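You operate a simulated robot arm through the tools that you are given. There is no shell and no other tool.

Carry out the task below with a simulated robot arm. There is one attempt and no reset: what you move stays moved.

## Task
Put things in order on the top of the herb bench. At the end: the clear beaker from the top of the herb bench stands where the beige paper sachet (marked "MINT") stood; the clear stopper from the top of the herb bench is in the black pot; the beige paper sachet from the top of the herb bench stands where the white card stood; the white card from the top of the herb bench is in the grey metal bowl; whatever was shut is shut again. Leave all else as you found it, and nothing knocked over.

It is judged by the outcome, as a careful person would: the job done as asked, and still so three seconds after it is handed in. It fails if anything else is knocked over, pushed out of place, dropped, spilled or broken. Lids that push on must go on centred and level and be pressed home; caps that screw on are set level and turned clockwise until they are tight.

## Robot
A 7-joint arm with a two-finger parallel gripper, fixed in place. Base frame: the origin is at the foot of the arm, x ahead of it, y to its left, z up; the work surface is at about z = 0. Lengths are in mm, angles in rad, forces in N, time in s.
With the tool pointing down near the work surface it reaches from about 220 to 580 mm from the base axis. Its first joint turns from -1.152 to 1.152 rad. Payload 2.5 kg.
The TCP is the grasp point between the finger pads, 23 mm short of the fingertips. In the tool frame z runs along the fingers and y along their closing line. Largest opening 94 mm; finger width 38, thickness 10; the body of the gripper, 54 by 96 mm, starts 39 mm behind the TCP.
Orientation is told as [roll, pitch, yaw] about the base's x, y, z axes, in that order, counted from this pose: with the fingers straight down and closing along the base's y, the tool's x points along the base's -x, its y along +y and its z along -z.

## Interface
- The arm moves only by the tool move_arm. Its argument "motion" is text: rows parted by semicolons, each of 6 numbers parted by spaces: the shift along the tool's x, y, z in units of 40 mm (1.0 is 40 mm), then the turn, a rotation vector about the tool's x, y, z in units of 4 degrees (1.0 is 4 degrees). In form: tx ty tz wx wy wz; .... A call has 1 to 20 rows; each row shifts and turns the commanded pose from where the row before left it, along the tool's axes as they then stand. "hand" is the gripper command, from -1 (fully open) to 1 (shut), values between in proportion, set as the call begins (left out, the last holds). A call with a number of a shift or a turn outside -1 to 1 is refused whole. A row lasts 0.2 s, in which the tool goes at most 50 mm and 0.15 rad; a call with a longer step from one row to the next is refused whole, and so is a gripper value outside its range. Where a pose cannot be reached the arm comes as near as it can. A force on the tool above 40 N (or 10 N above the force at the start of the call, whichever is more), or a blocked arm, ends the call early, and 0.2 s more pass. Each finger travels about 108 mm/s and halts on what it meets, pressing with about 24 N; the grip force reading is that of the motor and also rises with nothing between the fingers. The clock runs only during rows and for 0.2 s after the last one: add rows that do not move to give the fingers time. It gives the time, the measured TCP pose, the force on the tool (base axes), the opening and the grip force at its end, in the units of the frame above (readings bear some noise), with the torque about the TCP (base axes, N m) and any sound that the robot's microphone picked up.
- Cameras (640 x 400 px; columns grow to the right, rows downward): "scene" is fixed at [101.6, -400.4, 535.2]; the picture's right is [0.92, -0.40, 0.00], its down [-0.26, -0.60, -0.76] and it looks along [0.30, 0.69, -0.65] (base axes); focal length 266 px, centre (320, 200). "wrist" rides on the gripper at [86, 16, -74] in the tool frame; the picture's right is [-0.18, 0.98, 0.00], its down [-0.58, -0.11, -0.81] and it looks along [-0.79, -0.15, 0.59] (tool axes); focal length 243 px, centre (320, 200). There is no depth. A picture from a camera that has moved, and an enlarged one, comes with that camera's place and axes in the base frame and with its lens.
- camera(camera): a new picture of that camera. No time passes.
- enlarge(camera, box): a new picture of the part [left, top, right, bottom] of that camera's present view, enlarged. No time passes.
- finish_job(): hands the job in; it is judged then, once.

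Places have to be worked out from the pictures, the camera data and where the tool is seen. Open the gripper and draw the arm clear of the work before you hand the job in, unless the task says otherwise.

The tools are called as name(argument=value, ...) on one line, values as JSON. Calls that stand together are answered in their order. move_arm: Moves the arm, as the interface text tells. Its arguments: {"type":"object","properties":{"motion":{"type":"string"},"hand":{"type":"number"}},"required":["motion"]} The other tools are called the same way: camera (camera) takes a picture; enlarge (camera, box) takes an enlarged picture of a part of a camera's view; finish_job () hands the job in.

At the start:

```text
time: 0.0
tool_pos: [398.4, -111.9, 352.6]
ee_rot: [0.0, 0.001, 0.001]
force: [1.1, 0.5, -0.1]
moment: [0.02, 0.02, -0.01]
gripper_width: 94.1
grip_force: 0.0
```

scene: 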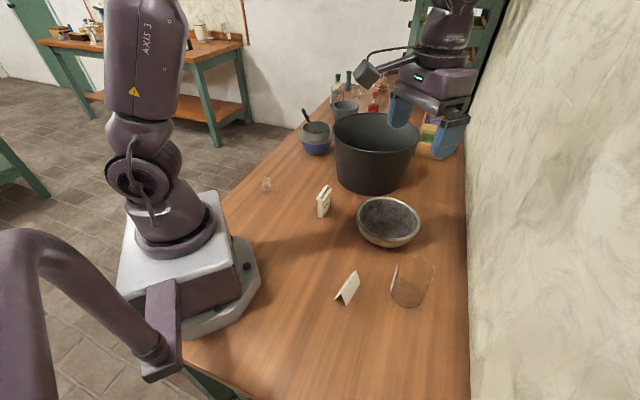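
wrist: 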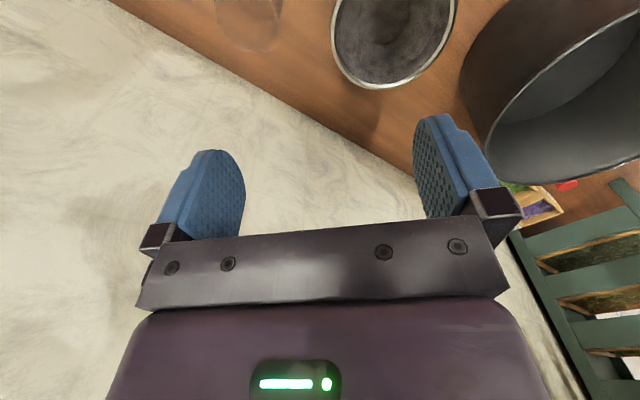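

I'll begin by looking at the bench objects in closer detail from the scene camera.

enlarge(camera="scene", box=[230, 160, 350, 235])

enlarge(camera="scene", box=[310, 230, 470, 330])

enlarge(camera="scene", box=[280, 60, 480, 185])

enlarge(camera="scene", box=[300, 150, 440, 250])

```text
5.33 times, centred on (290, 198) of scene
camera zoom: at [101.6, -400.4, 535.2], right [0.92, -0.4, 0.0], down [-0.26, -0.6, -0.76], along [0.3, 0.69, -0.65], focal length 1418 px, centre (480, 213)
```

zoom: 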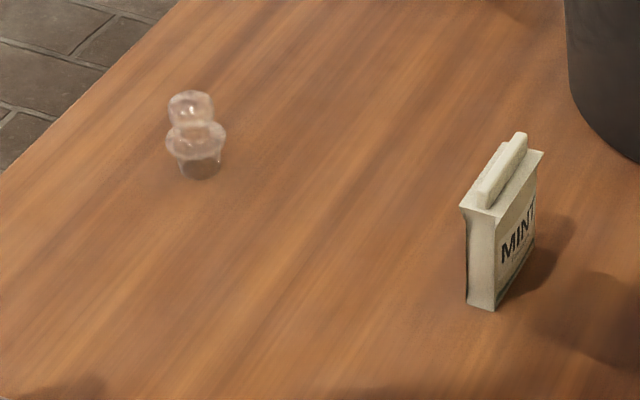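

```text
4.00 times, centred on (390, 280) of scene
camera zoom: at [101.6, -400.4, 535.2], right [0.92, -0.4, 0.0], down [-0.26, -0.6, -0.76], along [0.3, 0.69, -0.65], focal length 1064 px, centre (40, -120)
```

zoom: 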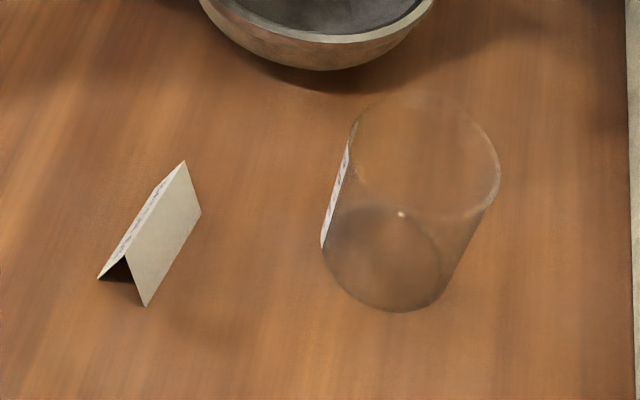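

```text
3.20 times, centred on (380, 122) of scene
camera zoom: at [101.6, -400.4, 535.2], right [0.92, -0.4, 0.0], down [-0.26, -0.6, -0.76], along [0.3, 0.69, -0.65], focal length 851 px, centre (128, 448)
```

zoom: 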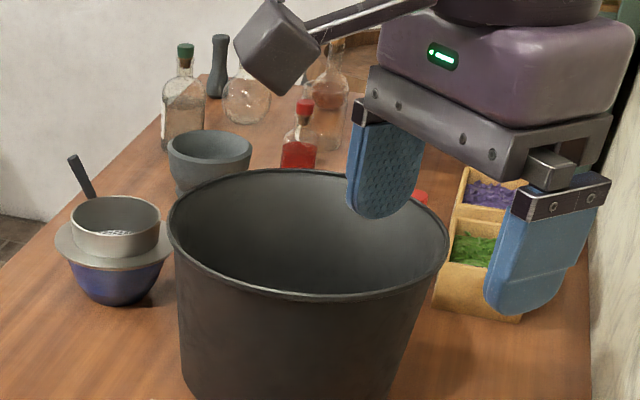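

```text
4.00 times, centred on (370, 200) of scene
camera zoom: at [101.6, -400.4, 535.2], right [0.92, -0.4, 0.0], down [-0.26, -0.6, -0.76], along [0.3, 0.69, -0.65], focal length 1064 px, centre (120, 200)
```

zoom: 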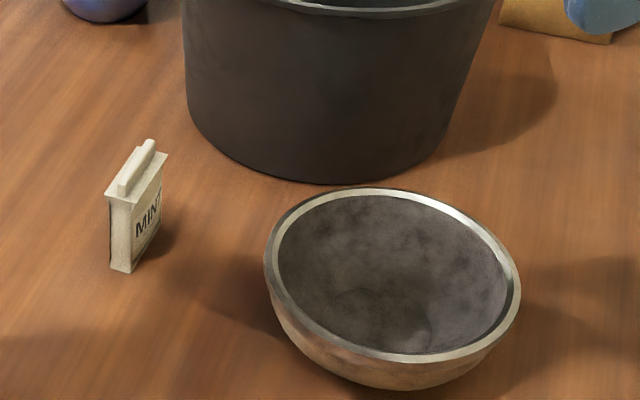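

The pictures show: a tent-shaped card near (282,-139), sachet near (340,117), beaker near (394,-196), stopper near (210,268), bowl near (455,-25), and pot near (550,210). I'll zoom in further to refine these estimates.

enlarge(camera="scene", box=[326, 264, 374, 309])

enlarge(camera="scene", box=[302, 178, 350, 223])

enlarge(camera="scene", box=[380, 245, 444, 315])

enlarge(camera="scene", box=[250, 170, 282, 200])

enlarge(camera="scene", box=[322, 100, 432, 200])

enlarge(camera="scene", box=[350, 190, 430, 255])

```text
8.89 times, centred on (350, 286) of scene
camera zoom: at [101.6, -400.4, 535.2], right [0.92, -0.4, 0.0], down [-0.26, -0.6, -0.76], along [0.3, 0.69, -0.65], focal length 2364 px, centre (53, -569)
```

zoom: 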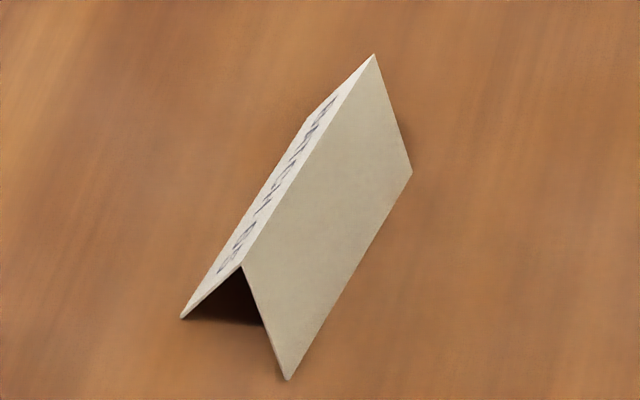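

```text
8.89 times, centred on (326, 200) of scene
camera zoom: at [101.6, -400.4, 535.2], right [0.92, -0.4, 0.0], down [-0.26, -0.6, -0.76], along [0.3, 0.69, -0.65], focal length 2364 px, centre (267, 196)
```

zoom: 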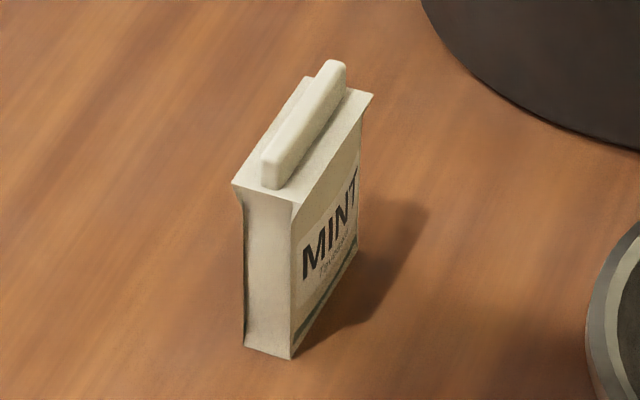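

```text
5.71 times, centred on (412, 280) of scene
camera zoom: at [101.6, -400.4, 535.2], right [0.92, -0.4, 0.0], down [-0.26, -0.6, -0.76], along [0.3, 0.69, -0.65], focal length 1520 px, centre (-206, -257)
```

zoom: 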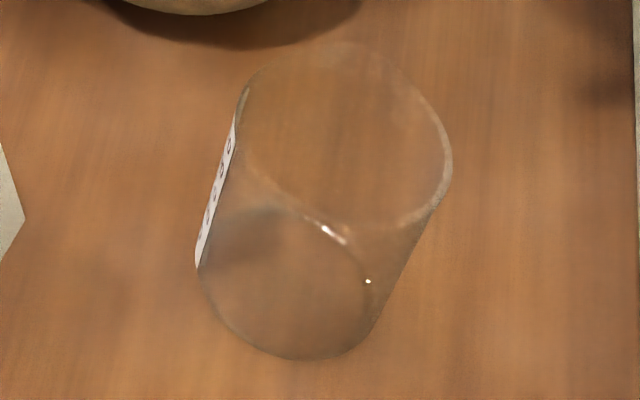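

```text
13.33 times, centred on (266, 185) of scene
camera zoom: at [101.6, -400.4, 535.2], right [0.92, -0.4, 0.0], down [-0.26, -0.6, -0.76], along [0.3, 0.69, -0.65], focal length 3546 px, centre (1040, 400)
```

zoom: 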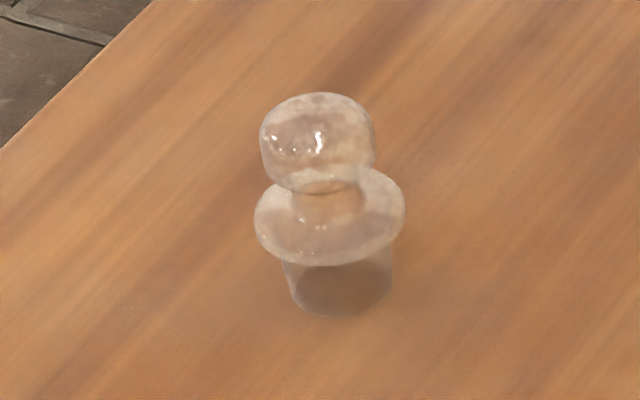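

```text
4.00 times, centred on (377, 150) of scene
camera zoom: at [101.6, -400.4, 535.2], right [0.92, -0.4, 0.0], down [-0.26, -0.6, -0.76], along [0.3, 0.69, -0.65], focal length 1064 px, centre (92, 400)
```

zoom: 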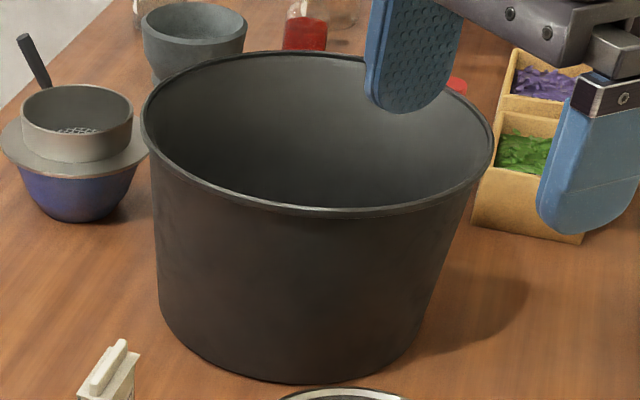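

```text
6.15 times, centred on (390, 222) of scene
camera zoom: at [101.6, -400.4, 535.2], right [0.92, -0.4, 0.0], down [-0.26, -0.6, -0.76], along [0.3, 0.69, -0.65], focal length 1636 px, centre (-111, 62)
```

zoom: 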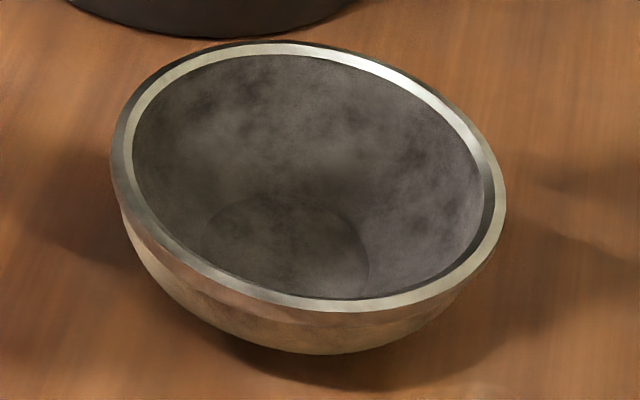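

The geometry is consistent between views: the card is about 65×29×39 mm, centred near (282,-139) with its ridge at about 33°, and the bowl centre is near (453,-23). I'll do the card first, moving above it before turning the gripper to close along its length.

move_arm(motion="0.485 -0.114 0.6 0 0 0; 0.485 -0.114 0.6 0 0 0; 0.485 -0.114 0.6 0 0 0; 0.485 -0.114 0.6 0 0 0; 0.485 -0.114 0.6 0 0 0; 0.485 -0.114 0.6 0 0 0", hand=-1)

move_arm(motion="0 0 0 0 0 0.942; 0 0 0 0 0 0.942; 0 0 0 0 0 0.942; 0 0 0 0 0 0.942; 0 0 0 0 0 0.942; 0 0 0 0 0 0.942; 0 0 0 0 0 0.942; 0 0 0 0 0 0.942; 0 0 0 0 0 0.942; 0 0 0 0 0 0.942; 0 0 0 0 0 0.942; 0 0 0 0 0 0.942; 0 0 0 0 0 0.942; 0 0 0 0 0 0.942; 0 0 0 0 0 0.942")

```text
time: 1.4
tool_pos: [281.8, -138.9, 205.8]
ee_rot: [0.0, -0.003, 0.001]
force: [0.5, 0.1, -0.1]
moment: [0.03, 0.03, 0.02]
gripper_width: 94.0
grip_force: 0.1
```

```text
time: 4.6
tool_pos: [283.0, -139.7, 207.0]
ee_rot: [0.0, 0.0, -0.99]
force: [-0.4, -0.3, 0.6]
moment: [-0.03, -0.02, -0.02]
gripper_width: 94.1
grip_force: 0.0
```

The tool is above the card at yaw -0.99. I'll check the alignment with both cameras.

camera(camera="wrist")

enlarge(camera="scene", box=[290, 180, 420, 310])

```text
taken
camera wrist: at [249.0, -59.8, 282.7], right [0.92, 0.39, 0.0], down [0.23, -0.55, 0.81], along [0.31, -0.74, -0.59], focal length 243 px, centre (320, 200)
```

wrist: 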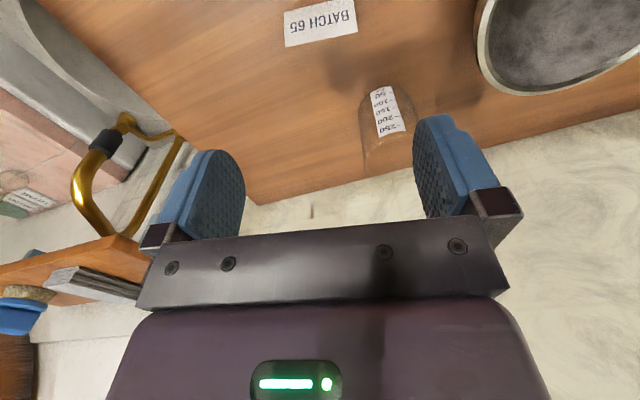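

```text
3.08 times, centred on (355, 245) of scene
camera zoom: at [101.6, -400.4, 535.2], right [0.92, -0.4, 0.0], down [-0.26, -0.6, -0.76], along [0.3, 0.69, -0.65], focal length 818 px, centre (212, 62)
```

zoom: 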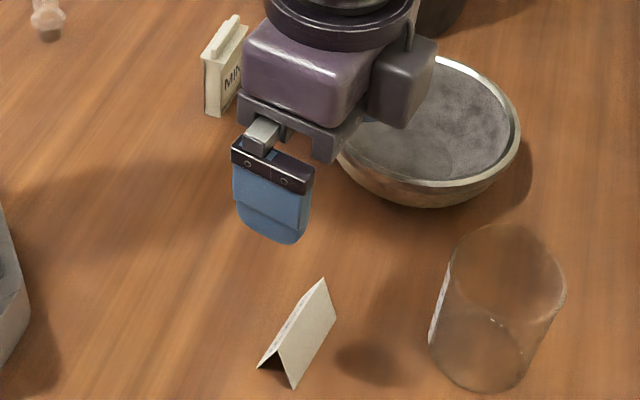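

Both cameras place the card centre at about (282,-140), which is directly under the tool. I'll descend with the fingers open to straddle its ends, keeping the fingertips about 13 mm above the bench.

move_arm(motion="0 0 0.9 0 0 0; 0 0 0.9 0 0 0; 0 0 0.9 0 0 0; 0 0 0.7 0 0 0; 0 0 0.5 0 0 0; 0 0 0.3 0 0 0; 0 0 0.075 0 0 0; 0 0 0 0 0 0", hand=-1)

enlarge(camera="scene", box=[310, 230, 410, 310])

camera(camera="wrist")

```text
time: 6.4
tool_pos: [281.7, -142.3, 38.0]
ee_rot: [-0.001, 0.0, -0.985]
force: [0.3, -1.0, 0.2]
moment: [0.01, 0.0, -0.02]
gripper_width: 94.0
grip_force: 0.1
```

```text
5.00 times, centred on (360, 270) of scene
camera zoom: at [101.6, -400.4, 535.2], right [0.92, -0.4, 0.0], down [-0.26, -0.6, -0.76], along [0.3, 0.69, -0.65], focal length 1330 px, centre (120, -150)
```

zoom: 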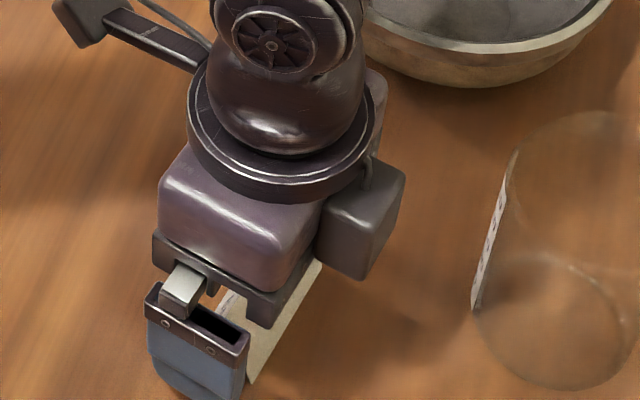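

```text
taken
camera wrist: at [248.5, -61.1, 111.6], right [0.92, 0.39, 0.0], down [0.23, -0.55, 0.81], along [0.31, -0.74, -0.59], focal length 243 px, centre (320, 200)
```

wrist: 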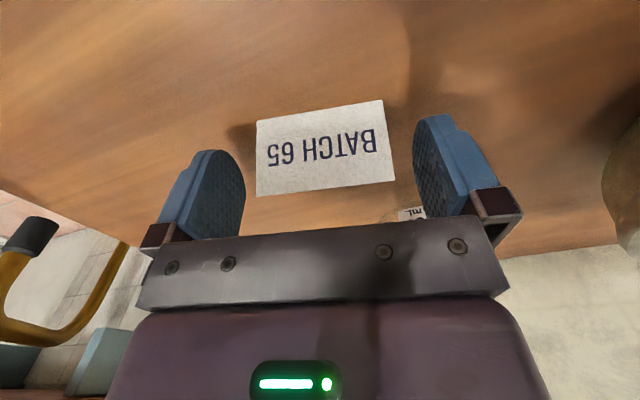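

The card sits between the fingers with clearance on both ends. I'll lower slightly and close the gripper.

move_arm(motion="0 0 0.08 0 0 0; 0 0 0 0 0 0", hand=-1)

move_arm(motion="0 0 0 0 0 0; 0 0 0 0 0 0; 0 0 0 0 0 0; 0 0 0 0 0 0", hand=1)

camera(camera="wrist")

```text
time: 7.0
tool_pos: [281.4, -141.7, 32.9]
ee_rot: [0.001, 0.0, -0.987]
force: [-1.2, 0.2, 0.2]
moment: [-0.03, -0.03, -0.02]
gripper_width: 94.0
grip_force: 0.2
```

```text
time: 8.0
tool_pos: [282.3, -141.8, 33.7]
ee_rot: [-0.001, 0.0, -0.986]
force: [0.1, 0.7, 0.1]
moment: [0.0, 0.01, 0.03]
gripper_width: 64.2
grip_force: 24.4
```

```text
taken
camera wrist: at [248.4, -60.8, 108.3], right [0.92, 0.39, 0.0], down [0.23, -0.55, 0.81], along [0.31, -0.74, -0.59], focal length 243 px, centre (320, 200)
```

wrist: 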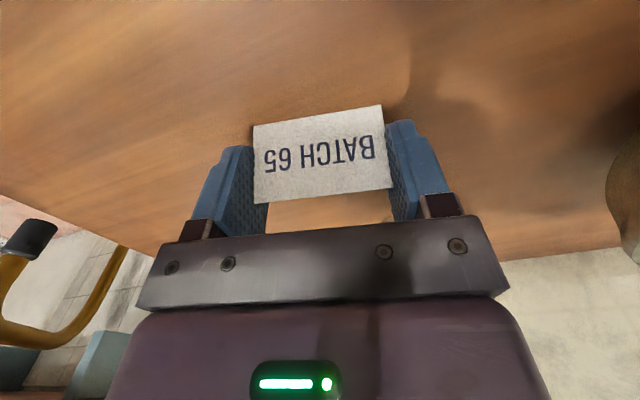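

The card is held at 64 mm opening with 24 N. I'll lift it and check the hold.

move_arm(motion="0 0 -0.3 0 0 0; 0 0 -0.6 0 0 0; 0 0 -0.8 0 0 0; 0 0 -0.8 0 0 0; 0 0 -0.8 0 0 0; 0 0 -0.2 0 0 0", hand=1)

camera(camera="wrist")

camera(camera="scene")

```text
time: 9.4
tool_pos: [282.3, -141.4, 174.5]
ee_rot: [-0.001, -0.002, -0.987]
force: [0.6, 0.5, 0.2]
moment: [-0.02, 0.0, 0.0]
gripper_width: 64.3
grip_force: 24.2
```

```text
taken
camera wrist: at [248.9, -60.3, 249.0], right [0.92, 0.39, 0.0], down [0.23, -0.55, 0.81], along [0.31, -0.74, -0.59], focal length 243 px, centre (320, 200)
```

wrist: 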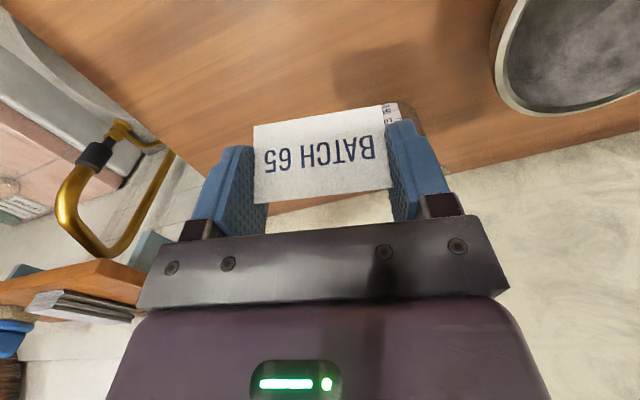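

```text
taken
```

scene: 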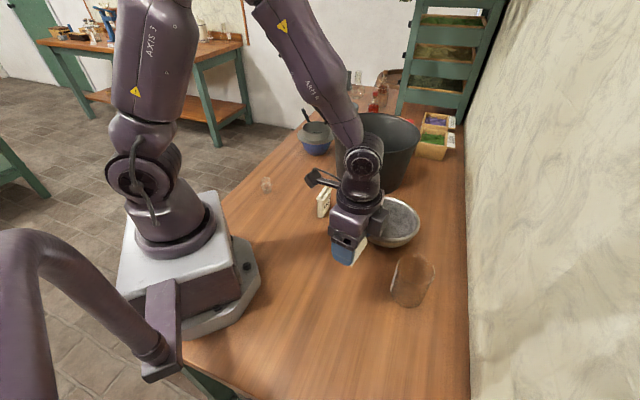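

The card is firmly held. I'll move it above the bowl centre (453,-23) at safe height and check the bowl position.

move_arm(motion="0.019 0.74 0 0 0 0; 0.019 0.74 0 0 0 0; 0.019 0.74 0 0 0 0; 0.019 0.74 0 0 0 0; 0.019 0.74 0 0 0 0; 0.019 0.74 0 0 0 0; 0 0.75 0 0 0 0; 0 0 0 0 0 0", hand=1)

camera(camera="wrist")

enlarge(camera="scene", box=[340, 150, 460, 260])

```text
time: 11.2
tool_pos: [453.1, -22.6, 174.2]
ee_rot: [-0.001, 0.0, -0.988]
force: [0.1, 0.1, -0.4]
moment: [0.0, 0.02, -0.02]
gripper_width: 64.4
grip_force: 23.9
```

```text
taken
camera wrist: at [420.2, 58.8, 249.6], right [0.92, 0.39, 0.0], down [0.23, -0.55, 0.81], along [0.31, -0.74, -0.59], focal length 243 px, centre (320, 200)
```

wrist: 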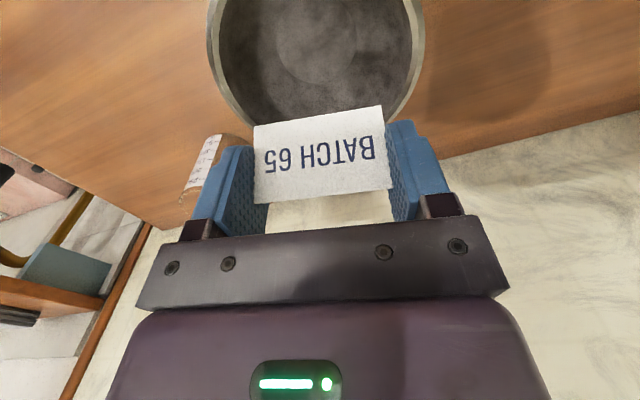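

```text
3.64 times, centred on (400, 205) of scene
camera zoom: at [101.7, -400.4, 535.2], right [0.92, -0.4, 0.0], down [-0.26, -0.6, -0.76], along [0.3, 0.69, -0.65], focal length 967 px, centre (29, 182)
```

zoom: 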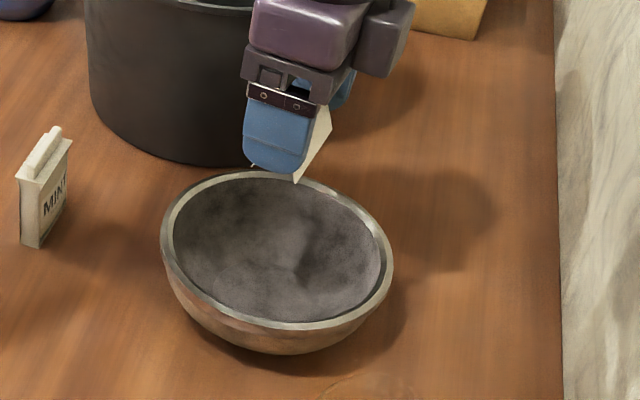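

The bowl floor disc works out at about (452,-23) in the wrist view, right below the card. I'll descend to just above the floor.

move_arm(motion="0 0 0.7 0 0 0; 0 0 0.7 0 0 0; 0 0 0.7 0 0 0; 0 0 0.5 0 0 0; 0 0 0.4 0 0 0; 0 0 0.2 0 0 0; 0 0 0 0 0 0", hand=1)

camera(camera="wrist")

enlarge(camera="scene", box=[340, 170, 440, 260])

```text
time: 12.8
tool_pos: [451.7, -20.8, 44.9]
ee_rot: [0.0, 0.0, -0.986]
force: [0.1, 0.0, -0.3]
moment: [0.0, -0.01, -0.03]
gripper_width: 64.5
grip_force: 24.1
```

```text
taken
camera wrist: at [418.7, 59.1, 119.8], right [0.92, 0.39, 0.0], down [0.23, -0.55, 0.81], along [0.31, -0.74, -0.59], focal length 243 px, centre (320, 200)
```

wrist: 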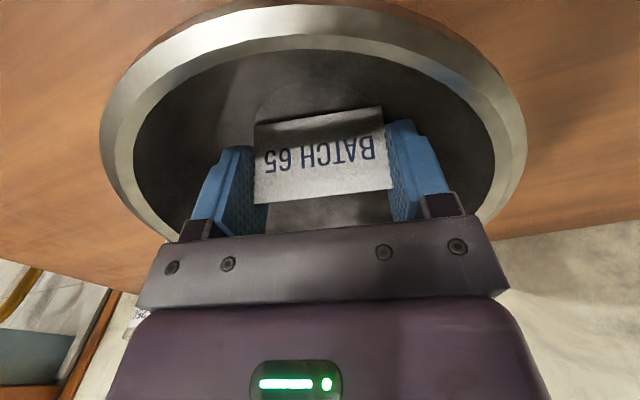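

```text
4.44 times, centred on (390, 215) of scene
camera zoom: at [101.6, -400.4, 535.2], right [0.92, -0.4, 0.0], down [-0.26, -0.6, -0.76], along [0.3, 0.69, -0.65], focal length 1182 px, centre (9, 133)
```

zoom: 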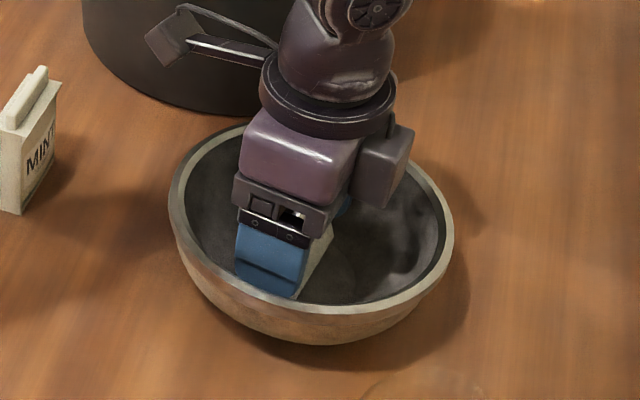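

The card is centred in the bowl about 10 mm above the floor. I'll inch down and watch the force.

move_arm(motion="0 0 0.05 0 0 0; 0 0 0 0 0 0; 0 0 0.05 0 0 0; 0 0 0 0 0 0", hand=1)

move_arm(motion="0 0 0.04 0 0 0; 0 0 0 0 0 0", hand=1)

```text
time: 13.8
tool_pos: [451.9, -22.7, 42.5]
ee_rot: [-0.002, 0.0, -0.988]
force: [-0.6, -0.3, 1.4]
moment: [0.07, 0.0, 0.02]
gripper_width: 64.1
grip_force: 24.1
```

```text
time: 14.4
tool_pos: [451.9, -23.6, 40.9]
ee_rot: [0.0, 0.0, -0.988]
force: [-2.8, -2.6, 9.1]
moment: [0.17, -0.12, -0.01]
gripper_width: 64.3
grip_force: 24.5
```

Force of 9 N shows that the card has touched the bowl. I'll open only a little (to about 72 mm) so that the fingers don't press on the bowl wall.

move_arm(motion="0 0 0 0 0 0; 0 0 0 0 0 0; 0 0 0 0 0 0", hand=-0.52)

camera(camera="wrist")

```text
time: 15.2
tool_pos: [452.2, -21.9, 38.5]
ee_rot: [0.0, 0.0, -0.985]
force: [-1.4, -1.6, 2.1]
moment: [0.07, -0.05, -0.02]
gripper_width: 70.1
grip_force: 0.2
```

```text
taken
camera wrist: at [419.0, 58.5, 114.7], right [0.92, 0.39, 0.0], down [0.23, -0.55, 0.81], along [0.31, -0.74, -0.59], focal length 243 px, centre (320, 200)
```

wrist: 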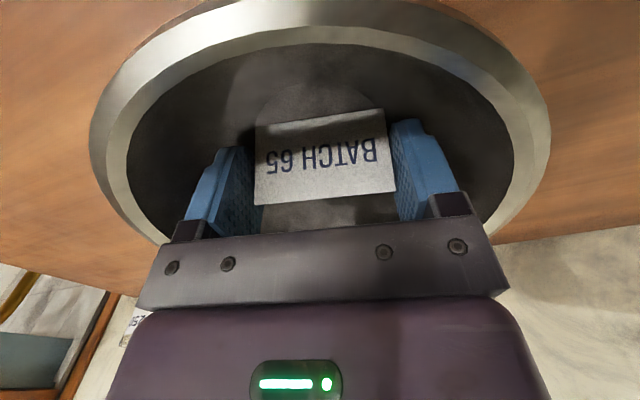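

There are gaps at both card ends. I'll raise slowly straight up and confirm that the card stays in the bowl.

move_arm(motion="0 0 -0.1 0 0 0; 0 0 -0.2 0 0 0; 0 0 -0.4 0 0 0; 0 0 -0.6 0 0 0; 0 0 -0.8 0 0 0; 0 0 -0.8 0 0 0", hand=-0.52)

camera(camera="wrist")

enlarge(camera="scene", box=[340, 170, 440, 260])

```text
time: 16.6
tool_pos: [452.7, -23.1, 157.0]
ee_rot: [-0.001, 0.0, -0.985]
force: [0.1, 0.5, 0.4]
moment: [-0.01, 0.02, 0.02]
gripper_width: 71.4
grip_force: 0.1
```

```text
taken
camera wrist: at [419.0, 56.9, 230.8], right [0.92, 0.39, 0.0], down [0.23, -0.54, 0.81], along [0.31, -0.74, -0.59], focal length 243 px, centre (320, 200)
```

wrist: 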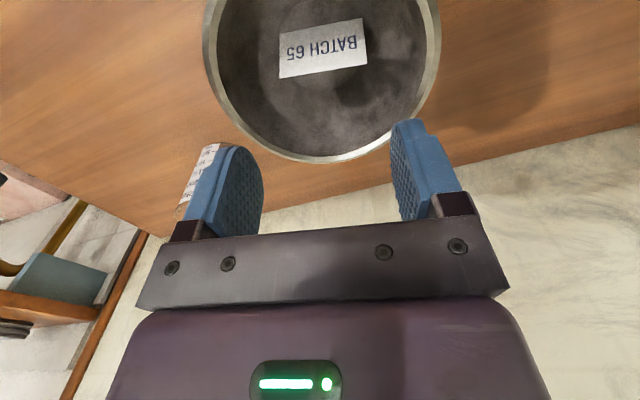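

```text
4.44 times, centred on (390, 215) of scene
camera zoom: at [101.6, -400.4, 535.2], right [0.92, -0.4, 0.0], down [-0.26, -0.6, -0.76], along [0.3, 0.69, -0.65], focal length 1182 px, centre (9, 133)
```

zoom: 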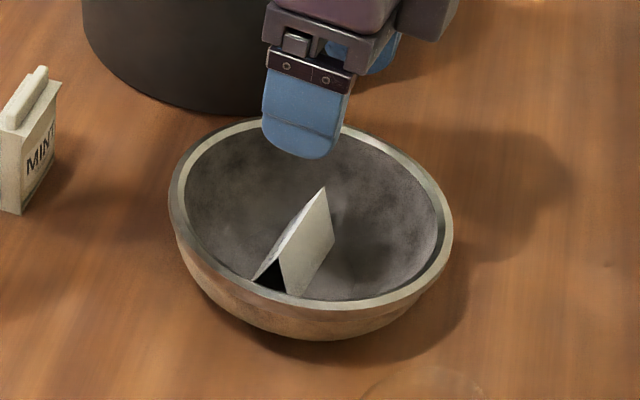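

The card stands upright in the bowl. Next I'll raise, turn the gripper to yaw +0.75 and move above the sachet at (339,116).

move_arm(motion="0 0 -0.8 0 0 0; 0 0 -0.8 0 0 0; 0 0 0 0 0 -0.994; 0 0 0 0 0 -0.994; 0 0 0 0 0 -0.994; 0 0 0 0 0 -0.994; 0 0 0 0 0 -0.994; 0 0 0 0 0 -0.994; 0 0 0 0 0 -0.994; 0 0 0 0 0 -0.994; 0 0 0 0 0 -0.994; 0 0 0 0 0 -0.994; 0 0 0 0 0 -0.994; 0 0 0 0 0 -0.994; 0 0 0 0 0 -0.994; 0 0 0 0 0 -0.994; 0 0 0 0 0 -0.994; 0 0 0 0 0 -0.994; 0 0 0 0 0 -0.994; 0 0 0 0 0 -0.994", hand=-0.52)

move_arm(motion="0 0 0 0 0 -0.994; 0 0 0 0 0 -0.994; 0 0 0 0 0 -0.994; 0 0 0 0 0 -0.994; 0 0 0 0 0 -0.994; 0 0 0 0 0 -0.994; 0 0 0 0 0 -0.994; -0.05 0.7475 0 0 0 0; -0.05 0.7475 0 0 0 0; -0.05 0.7475 0 0 0 0; -0.05 0.7475 0 0 0 0; -0.05 0.7475 0 0 0 0; -0.05 0.7475 0 0 0 0; 0 0 0 0 0 0", hand=-0.52)

camera(camera="wrist")

camera(camera="scene")

```text
time: 20.8
tool_pos: [452.9, -21.4, 220.3]
ee_rot: [-0.001, 0.0, 0.265]
force: [-0.1, 0.7, 0.5]
moment: [-0.03, 0.02, 0.0]
gripper_width: 71.2
grip_force: 0.1
```

```text
time: 23.8
tool_pos: [339.6, 119.3, 220.0]
ee_rot: [0.0, 0.0, 0.749]
force: [-1.0, -0.1, 0.8]
moment: [-0.03, 0.0, 0.02]
gripper_width: 71.3
grip_force: 0.2
```

```text
taken
camera wrist: at [265.6, 71.5, 294.8], right [-0.53, 0.85, 0.0], down [0.5, 0.32, 0.81], along [0.68, 0.43, -0.59], focal length 243 px, centre (320, 200)
```

wrist: 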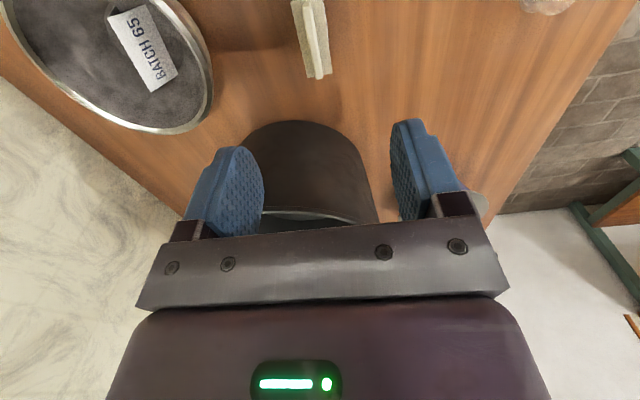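

```text
taken
```

scene: 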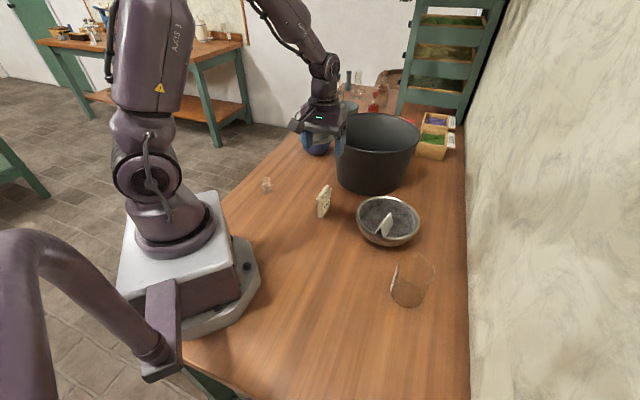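

The tool is above the sachet, but the wrist view suggests a small lateral offset. I'll zoom in to measure it.

enlarge(camera="wrist", box=[248, 0, 376, 80])

```text
5.00 times, centred on (312, 40) of wrist
camera zoom: at [265.6, 71.5, 294.8], right [-0.53, 0.85, 0.0], down [0.5, 0.32, 0.81], along [0.68, 0.43, -0.59], focal length 1213 px, centre (360, 1000)
```

zoom: 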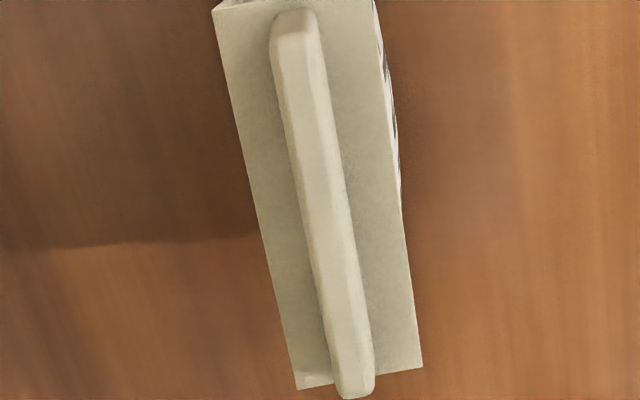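

Relative to the tool axis, the sachet's top centre is about 5 mm toward tool -y and 3 mm toward tool +x. I'll correct for that and go down partway to re-check.

move_arm(motion="0.075 -0.12 0.5 0 0 0; 0 0 0.6 0 0 0; 0 0 0.6 0 0 0; 0 0 0.4 0 0 0; 0 0 0 0 0 0", hand=-0.52)

camera(camera="wrist")

enlarge(camera="scene", box=[280, 140, 400, 230])

```text
time: 25.0
tool_pos: [341.0, 113.6, 137.6]
ee_rot: [0.0, 0.0, 0.749]
force: [0.3, -0.3, 0.4]
moment: [0.03, 0.03, -0.01]
gripper_width: 71.2
grip_force: 0.0
```

```text
taken
camera wrist: at [266.9, 65.5, 211.5], right [-0.53, 0.84, 0.0], down [0.5, 0.32, 0.81], along [0.68, 0.43, -0.59], focal length 243 px, centre (320, 200)
```

wrist: 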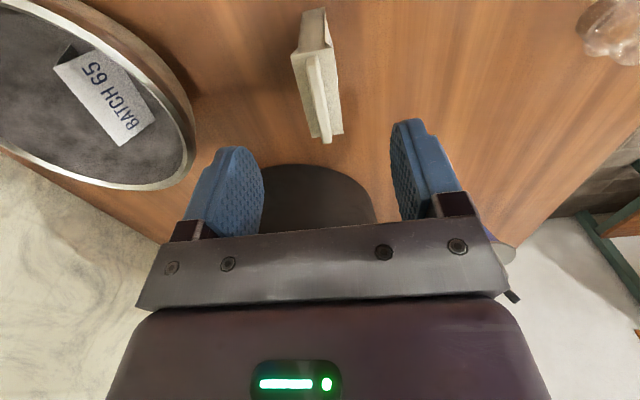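

```text
4.44 times, centred on (340, 185) of scene
camera zoom: at [101.6, -400.4, 535.2], right [0.92, -0.4, 0.0], down [-0.26, -0.6, -0.76], along [0.3, 0.69, -0.65], focal length 1182 px, centre (231, 267)
```

zoom: 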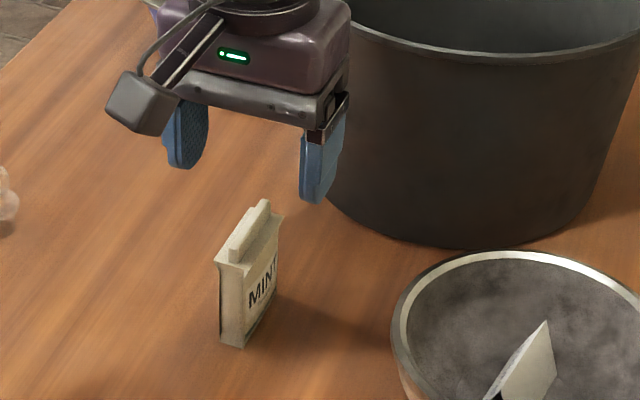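

The sachet's top is now centred on the tool axis. I'll descend to about z=53.

move_arm(motion="0 0 0.5 0 0 0; 0 0 0.5 0 0 0; 0 0 0.5 0 0 0; 0 0 0.4 0 0 0; 0 0 0.22 0 0 0; 0 0 0 0 0 0", hand=-0.52)

camera(camera="wrist")

enlarge(camera="scene", box=[280, 140, 400, 230])

```text
time: 26.4
tool_pos: [340.8, 111.0, 50.8]
ee_rot: [0.0, -0.001, 0.751]
force: [0.2, 0.6, -0.2]
moment: [-0.04, 0.05, 0.0]
gripper_width: 71.1
grip_force: 0.1
```

```text
taken
camera wrist: at [267.0, 63.3, 126.3], right [-0.54, 0.84, 0.0], down [0.5, 0.32, 0.81], along [0.68, 0.43, -0.59], focal length 243 px, centre (320, 200)
```

wrist: 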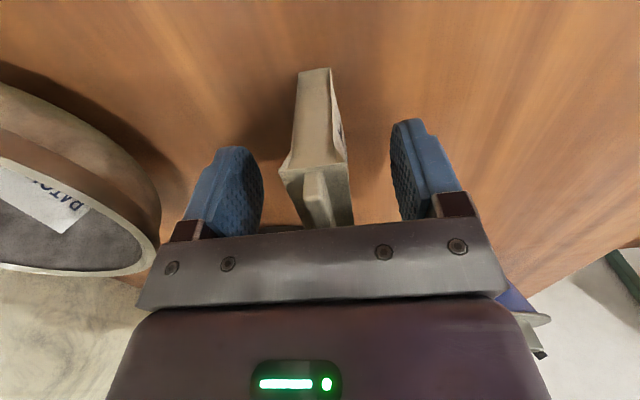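

```text
4.44 times, centred on (340, 185) of scene
camera zoom: at [101.6, -400.4, 535.2], right [0.92, -0.4, 0.0], down [-0.26, -0.6, -0.76], along [0.3, 0.69, -0.65], focal length 1182 px, centre (231, 267)
```

zoom: 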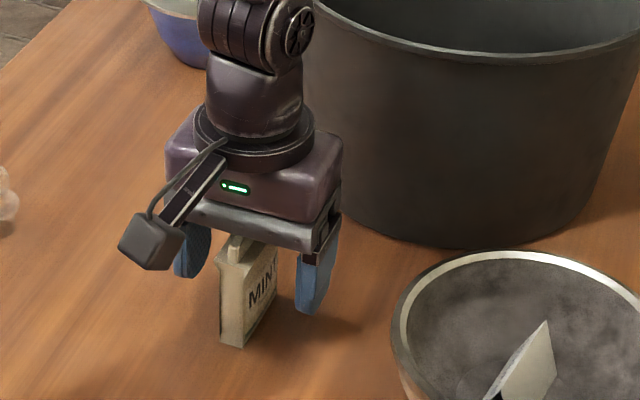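

The sachet sits about 3 mm toward tool +y of centre. I'll nudge that way and close.

move_arm(motion="0 0.065 0 0 0 0; 0 0 0 0 0 0", hand=-0.52)

move_arm(motion="0 0 0 0 0 0; 0 0 0 0 0 0; 0 0 0 0 0 0; 0 0 0 0 0 0; 0 0 0 0 0 0", hand=1)

move_arm(motion="0 0 0 0 0 0", hand=1)

camera(camera="wrist")

enlarge(camera="scene", box=[280, 140, 400, 230])

```text
time: 27.0
tool_pos: [339.5, 113.8, 51.7]
ee_rot: [0.002, 0.001, 0.749]
force: [0.2, 0.1, -0.5]
moment: [0.0, -0.04, 0.01]
gripper_width: 71.4
grip_force: 0.2
```

```text
time: 28.2
tool_pos: [337.6, 113.9, 51.4]
ee_rot: [0.0, 0.0, 0.75]
force: [0.8, -0.3, 1.6]
moment: [-0.03, 0.05, 0.03]
gripper_width: 23.0
grip_force: 24.1
```

```text
time: 28.6
tool_pos: [338.6, 113.0, 52.3]
ee_rot: [0.0, -0.001, 0.751]
force: [0.4, 0.0, 1.8]
moment: [-0.05, 0.03, 0.0]
gripper_width: 23.2
grip_force: 24.2
```

```text
taken
camera wrist: at [265.0, 65.5, 126.5], right [-0.54, 0.84, 0.0], down [0.5, 0.32, 0.81], along [0.68, 0.43, -0.59], focal length 243 px, centre (320, 200)
```

wrist: 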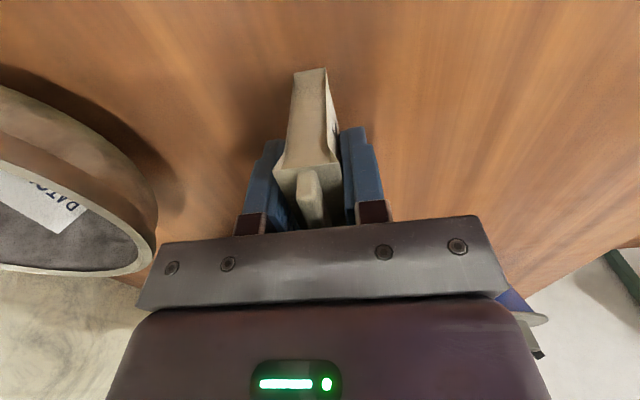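

```text
4.44 times, centred on (340, 185) of scene
camera zoom: at [101.6, -400.4, 535.2], right [0.92, -0.4, 0.0], down [-0.26, -0.6, -0.76], along [0.3, 0.69, -0.65], focal length 1182 px, centre (231, 267)
```

zoom: 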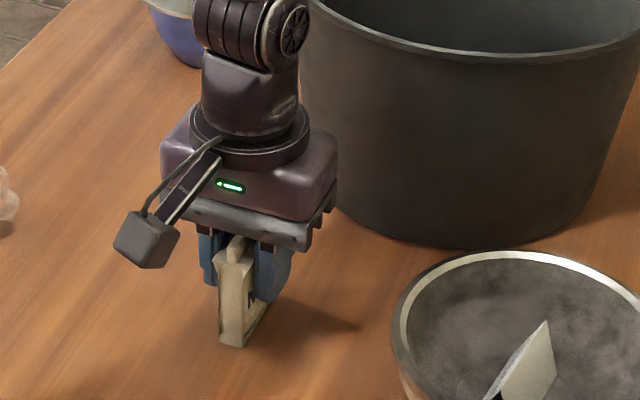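

The sachet is gripped (23 mm, 24 N) and did not shift; its centre is about (340,115.5). I'll lift it.

move_arm(motion="0 0 -0.2 0 0 0; 0 0 -0.5 0 0 0; 0 0 -0.6 0 0 0; 0 0 -0.6 0 0 0; 0 0 -0.6 0 0 0; 0 0 0 0 0 0", hand=1)

camera(camera="wrist")

enlarge(camera="scene", box=[270, 110, 400, 230])

```text
time: 30.0
tool_pos: [339.3, 112.1, 150.1]
ee_rot: [-0.001, 0.0, 0.749]
force: [0.6, 0.6, -0.3]
moment: [-0.04, 0.01, 0.0]
gripper_width: 23.3
grip_force: 23.8
```

```text
taken
camera wrist: at [265.6, 65.0, 225.9], right [-0.53, 0.85, 0.0], down [0.5, 0.32, 0.81], along [0.68, 0.43, -0.59], focal length 243 px, centre (320, 200)
```

wrist: 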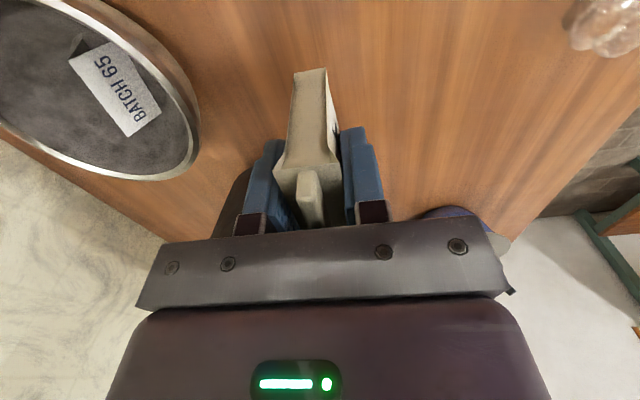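

```text
3.33 times, centred on (335, 170) of scene
camera zoom: at [101.6, -400.4, 535.2], right [0.92, -0.4, 0.0], down [-0.26, -0.6, -0.76], along [0.3, 0.69, -0.65], focal length 886 px, centre (270, 300)
```

zoom: 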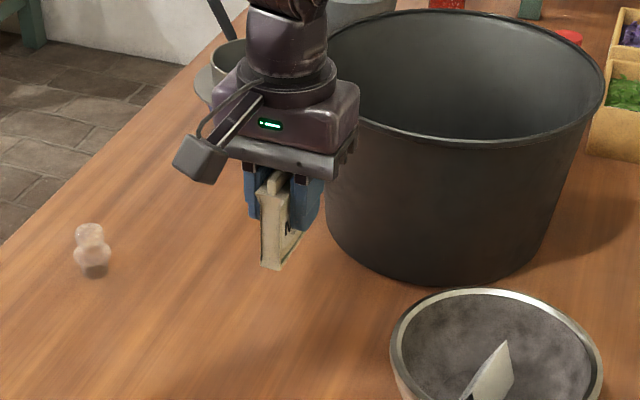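

The sachet is lifted and hangs straight. I'll move it to the card's old spot and turn about -10° to match the card's direction.

move_arm(motion="0.679 -0.4575 0 0 0 0; 0.679 -0.4575 0 0 0 0; 0.679 -0.4575 0 0 0 0; 0.679 -0.4575 0 0 0 0; 0.679 -0.4575 0 0 0 0; 0.679 -0.4575 0 0 0 0; 0.679 -0.4575 0 0 0 0; 0.679 -0.4575 0 0 0 0; 0 0 0 0 0 0.83; 0 0 0 0 0 0.83; 0 0 0 0 0 0.83; 0 0 0 0 0 0", hand=1)

camera(camera="wrist")

enlarge(camera="scene", box=[280, 190, 440, 310])

```text
time: 32.6
tool_pos: [279.5, -141.5, 150.7]
ee_rot: [0.0, -0.002, 0.575]
force: [0.7, 0.7, 0.1]
moment: [0.01, -0.02, -0.02]
gripper_width: 23.3
grip_force: 24.2
```

```text
taken
camera wrist: at [198.6, -175.3, 225.4], right [-0.38, 0.93, 0.0], down [0.55, 0.23, 0.81], along [0.75, 0.31, -0.59], focal length 243 px, centre (320, 200)
```

wrist: 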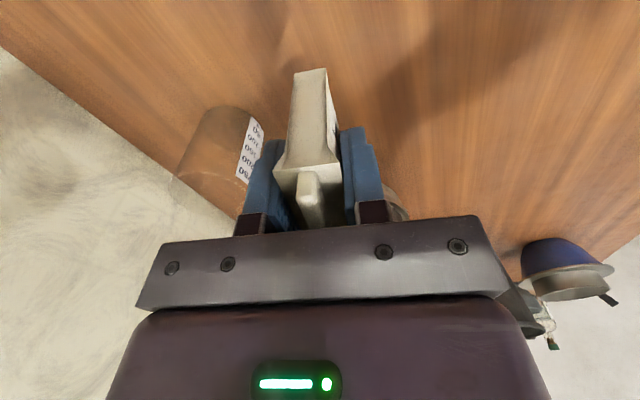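

```text
3.33 times, centred on (360, 250) of scene
camera zoom: at [101.6, -400.4, 535.2], right [0.92, -0.4, 0.0], down [-0.26, -0.6, -0.76], along [0.3, 0.69, -0.65], focal length 886 px, centre (187, 33)
```

zoom: 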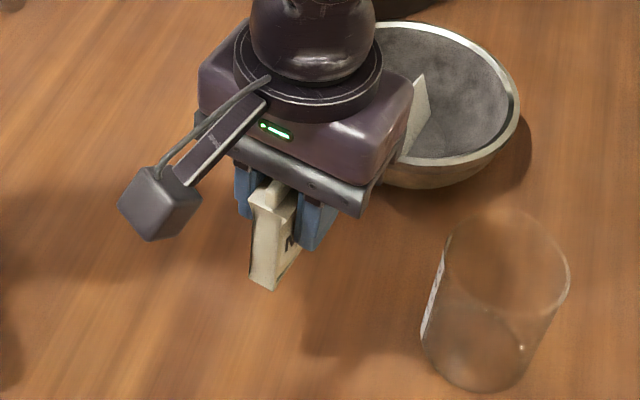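

Positioned over the old card spot (reading 279.5,-141.5, yaw 0.575). I'll lower the sachet to just above the bench.

move_arm(motion="0 0 0.6 0 0 0; 0 0 0.6 0 0 0; 0 0 0.5 0 0 0; 0 0 0.4 0 0 0; 0 0 0.24 0 0 0; 0 0 0 0 0 0", hand=1)

move_arm(motion="0 0 0.05 0 0 0; 0 0 0 0 0 0", hand=1)

move_arm(motion="0 0 0.05 0 0 0; 0 0 0 0 0 0", hand=1)

```text
time: 34.0
tool_pos: [278.4, -141.8, 57.0]
ee_rot: [0.0, 0.0, 0.576]
force: [-0.5, -0.3, 0.1]
moment: [0.0, -0.02, -0.01]
gripper_width: 23.3
grip_force: 24.0
```

```text
time: 34.6
tool_pos: [278.3, -141.7, 55.5]
ee_rot: [-0.001, 0.0, 0.575]
force: [-0.5, -0.4, -1.4]
moment: [0.02, -0.01, 0.05]
gripper_width: 23.4
grip_force: 23.8
```

```text
time: 35.2
tool_pos: [278.1, -141.7, 53.3]
ee_rot: [-0.001, 0.001, 0.576]
force: [-1.1, -0.9, -0.1]
moment: [0.0, 0.04, -0.01]
gripper_width: 23.1
grip_force: 23.9
```

Close to the table now but no contact force yet. I'll continue in 1 mm steps.

move_arm(motion="0 0 0.025 0 0 0; 0 0 0 0 0 0", hand=1)

move_arm(motion="0 0 0.025 0 0 0; 0 0 0 0 0 0", hand=1)

```text
time: 35.8
tool_pos: [278.5, -141.7, 51.7]
ee_rot: [-0.002, 0.001, 0.576]
force: [0.0, 0.3, -0.2]
moment: [-0.04, 0.0, -0.03]
gripper_width: 23.2
grip_force: 24.3
```

```text
time: 36.4
tool_pos: [278.2, -142.4, 52.3]
ee_rot: [0.001, -0.001, 0.576]
force: [-0.1, -0.1, 1.7]
moment: [-0.05, 0.11, -0.04]
gripper_width: 23.4
grip_force: 24.0
```

Contact is just starting (1.7 N). I'll check the picture and then press one more small step.

move_arm(motion="0 0 0.02 0 0 0; 0 0 0 0 0 0", hand=1)

enlarge(camera="scene", box=[300, 210, 420, 310])

```text
time: 37.0
tool_pos: [279.6, -141.6, 52.1]
ee_rot: [-0.003, -0.001, 0.576]
force: [-4.8, 1.0, 21.9]
moment: [-0.03, 0.29, 0.0]
gripper_width: 23.2
grip_force: 24.1
```

```text
4.00 times, centred on (360, 260) of scene
camera zoom: at [101.6, -400.4, 535.2], right [0.92, -0.4, 0.0], down [-0.26, -0.6, -0.76], along [0.3, 0.69, -0.65], focal length 1064 px, centre (160, -40)
```

zoom: 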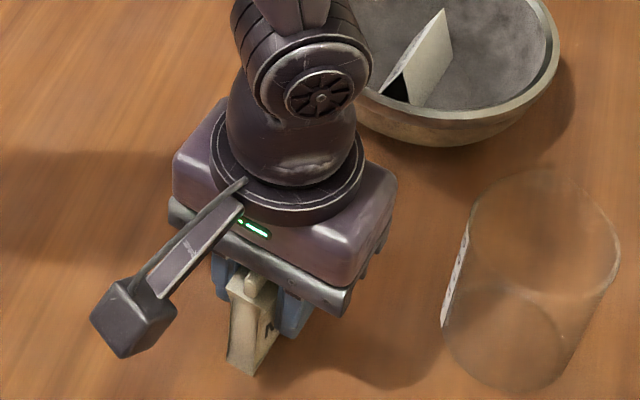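

The sachet is firmly on the bench (22 N). I'll back off half a millimetre, then open the fingers.

move_arm(motion="0 0 -0.015 0 0 0; 0 0 0 0 0 0", hand=1)

move_arm(motion="0 0 0 0 0 0; 0 0 0 0 0 0; 0 0 0 0 0 0; 0 0 0 0 0 0", hand=-0.4)

camera(camera="wrist")

```text
time: 37.6
tool_pos: [278.6, -141.7, 51.9]
ee_rot: [-0.002, 0.0, 0.577]
force: [1.1, -0.1, 14.6]
moment: [-0.02, 0.05, -0.02]
gripper_width: 23.2
grip_force: 24.0
```

```text
time: 38.6
tool_pos: [279.0, -142.4, 50.6]
ee_rot: [-0.001, -0.001, 0.576]
force: [0.0, -0.3, -0.8]
moment: [0.01, 0.01, -0.01]
gripper_width: 65.7
grip_force: 0.1
```

```text
taken
camera wrist: at [198.2, -176.1, 125.8], right [-0.38, 0.92, 0.0], down [0.55, 0.23, 0.81], along [0.75, 0.31, -0.59], focal length 243 px, centre (320, 200)
```

wrist: 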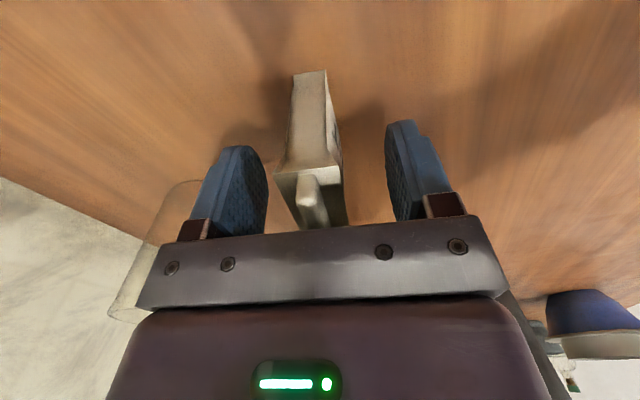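

The sachet stands free between the open fingers. I'll rise straight up and check it.

move_arm(motion="0 0 -0.3 0 0 0; 0 0 -0.6 0 0 0; 0 0 -0.8 0 0 0; 0 0 -0.8 0 0 0; 0 0 -0.8 0 0 0; 0 0 -0.8 0 0 0; 0 0 0 0 0 0", hand=-0.4)

camera(camera="wrist")

enlarge(camera="scene", box=[326, 240, 374, 309])

```text
time: 40.2
tool_pos: [280.4, -141.7, 217.6]
ee_rot: [0.0, 0.0, 0.577]
force: [0.9, 0.2, -0.5]
moment: [-0.01, 0.04, -0.01]
gripper_width: 65.7
grip_force: 0.1
```

```text
taken
camera wrist: at [199.4, -175.6, 291.5], right [-0.38, 0.92, 0.0], down [0.55, 0.23, 0.81], along [0.75, 0.31, -0.59], focal length 243 px, centre (320, 200)
```

wrist: 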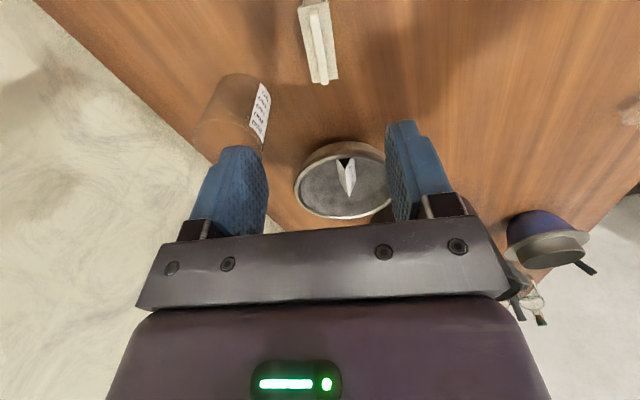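

```text
5.80 times, centred on (350, 274) of scene
camera zoom: at [101.6, -400.4, 535.2], right [0.92, -0.4, 0.0], down [-0.26, -0.6, -0.76], along [0.3, 0.69, -0.65], focal length 1542 px, centre (146, -232)
```

zoom: 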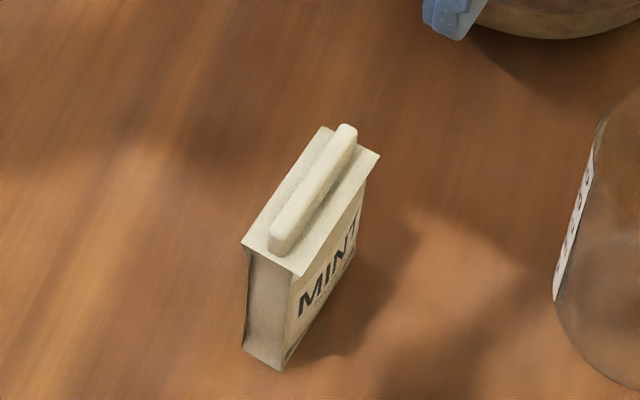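

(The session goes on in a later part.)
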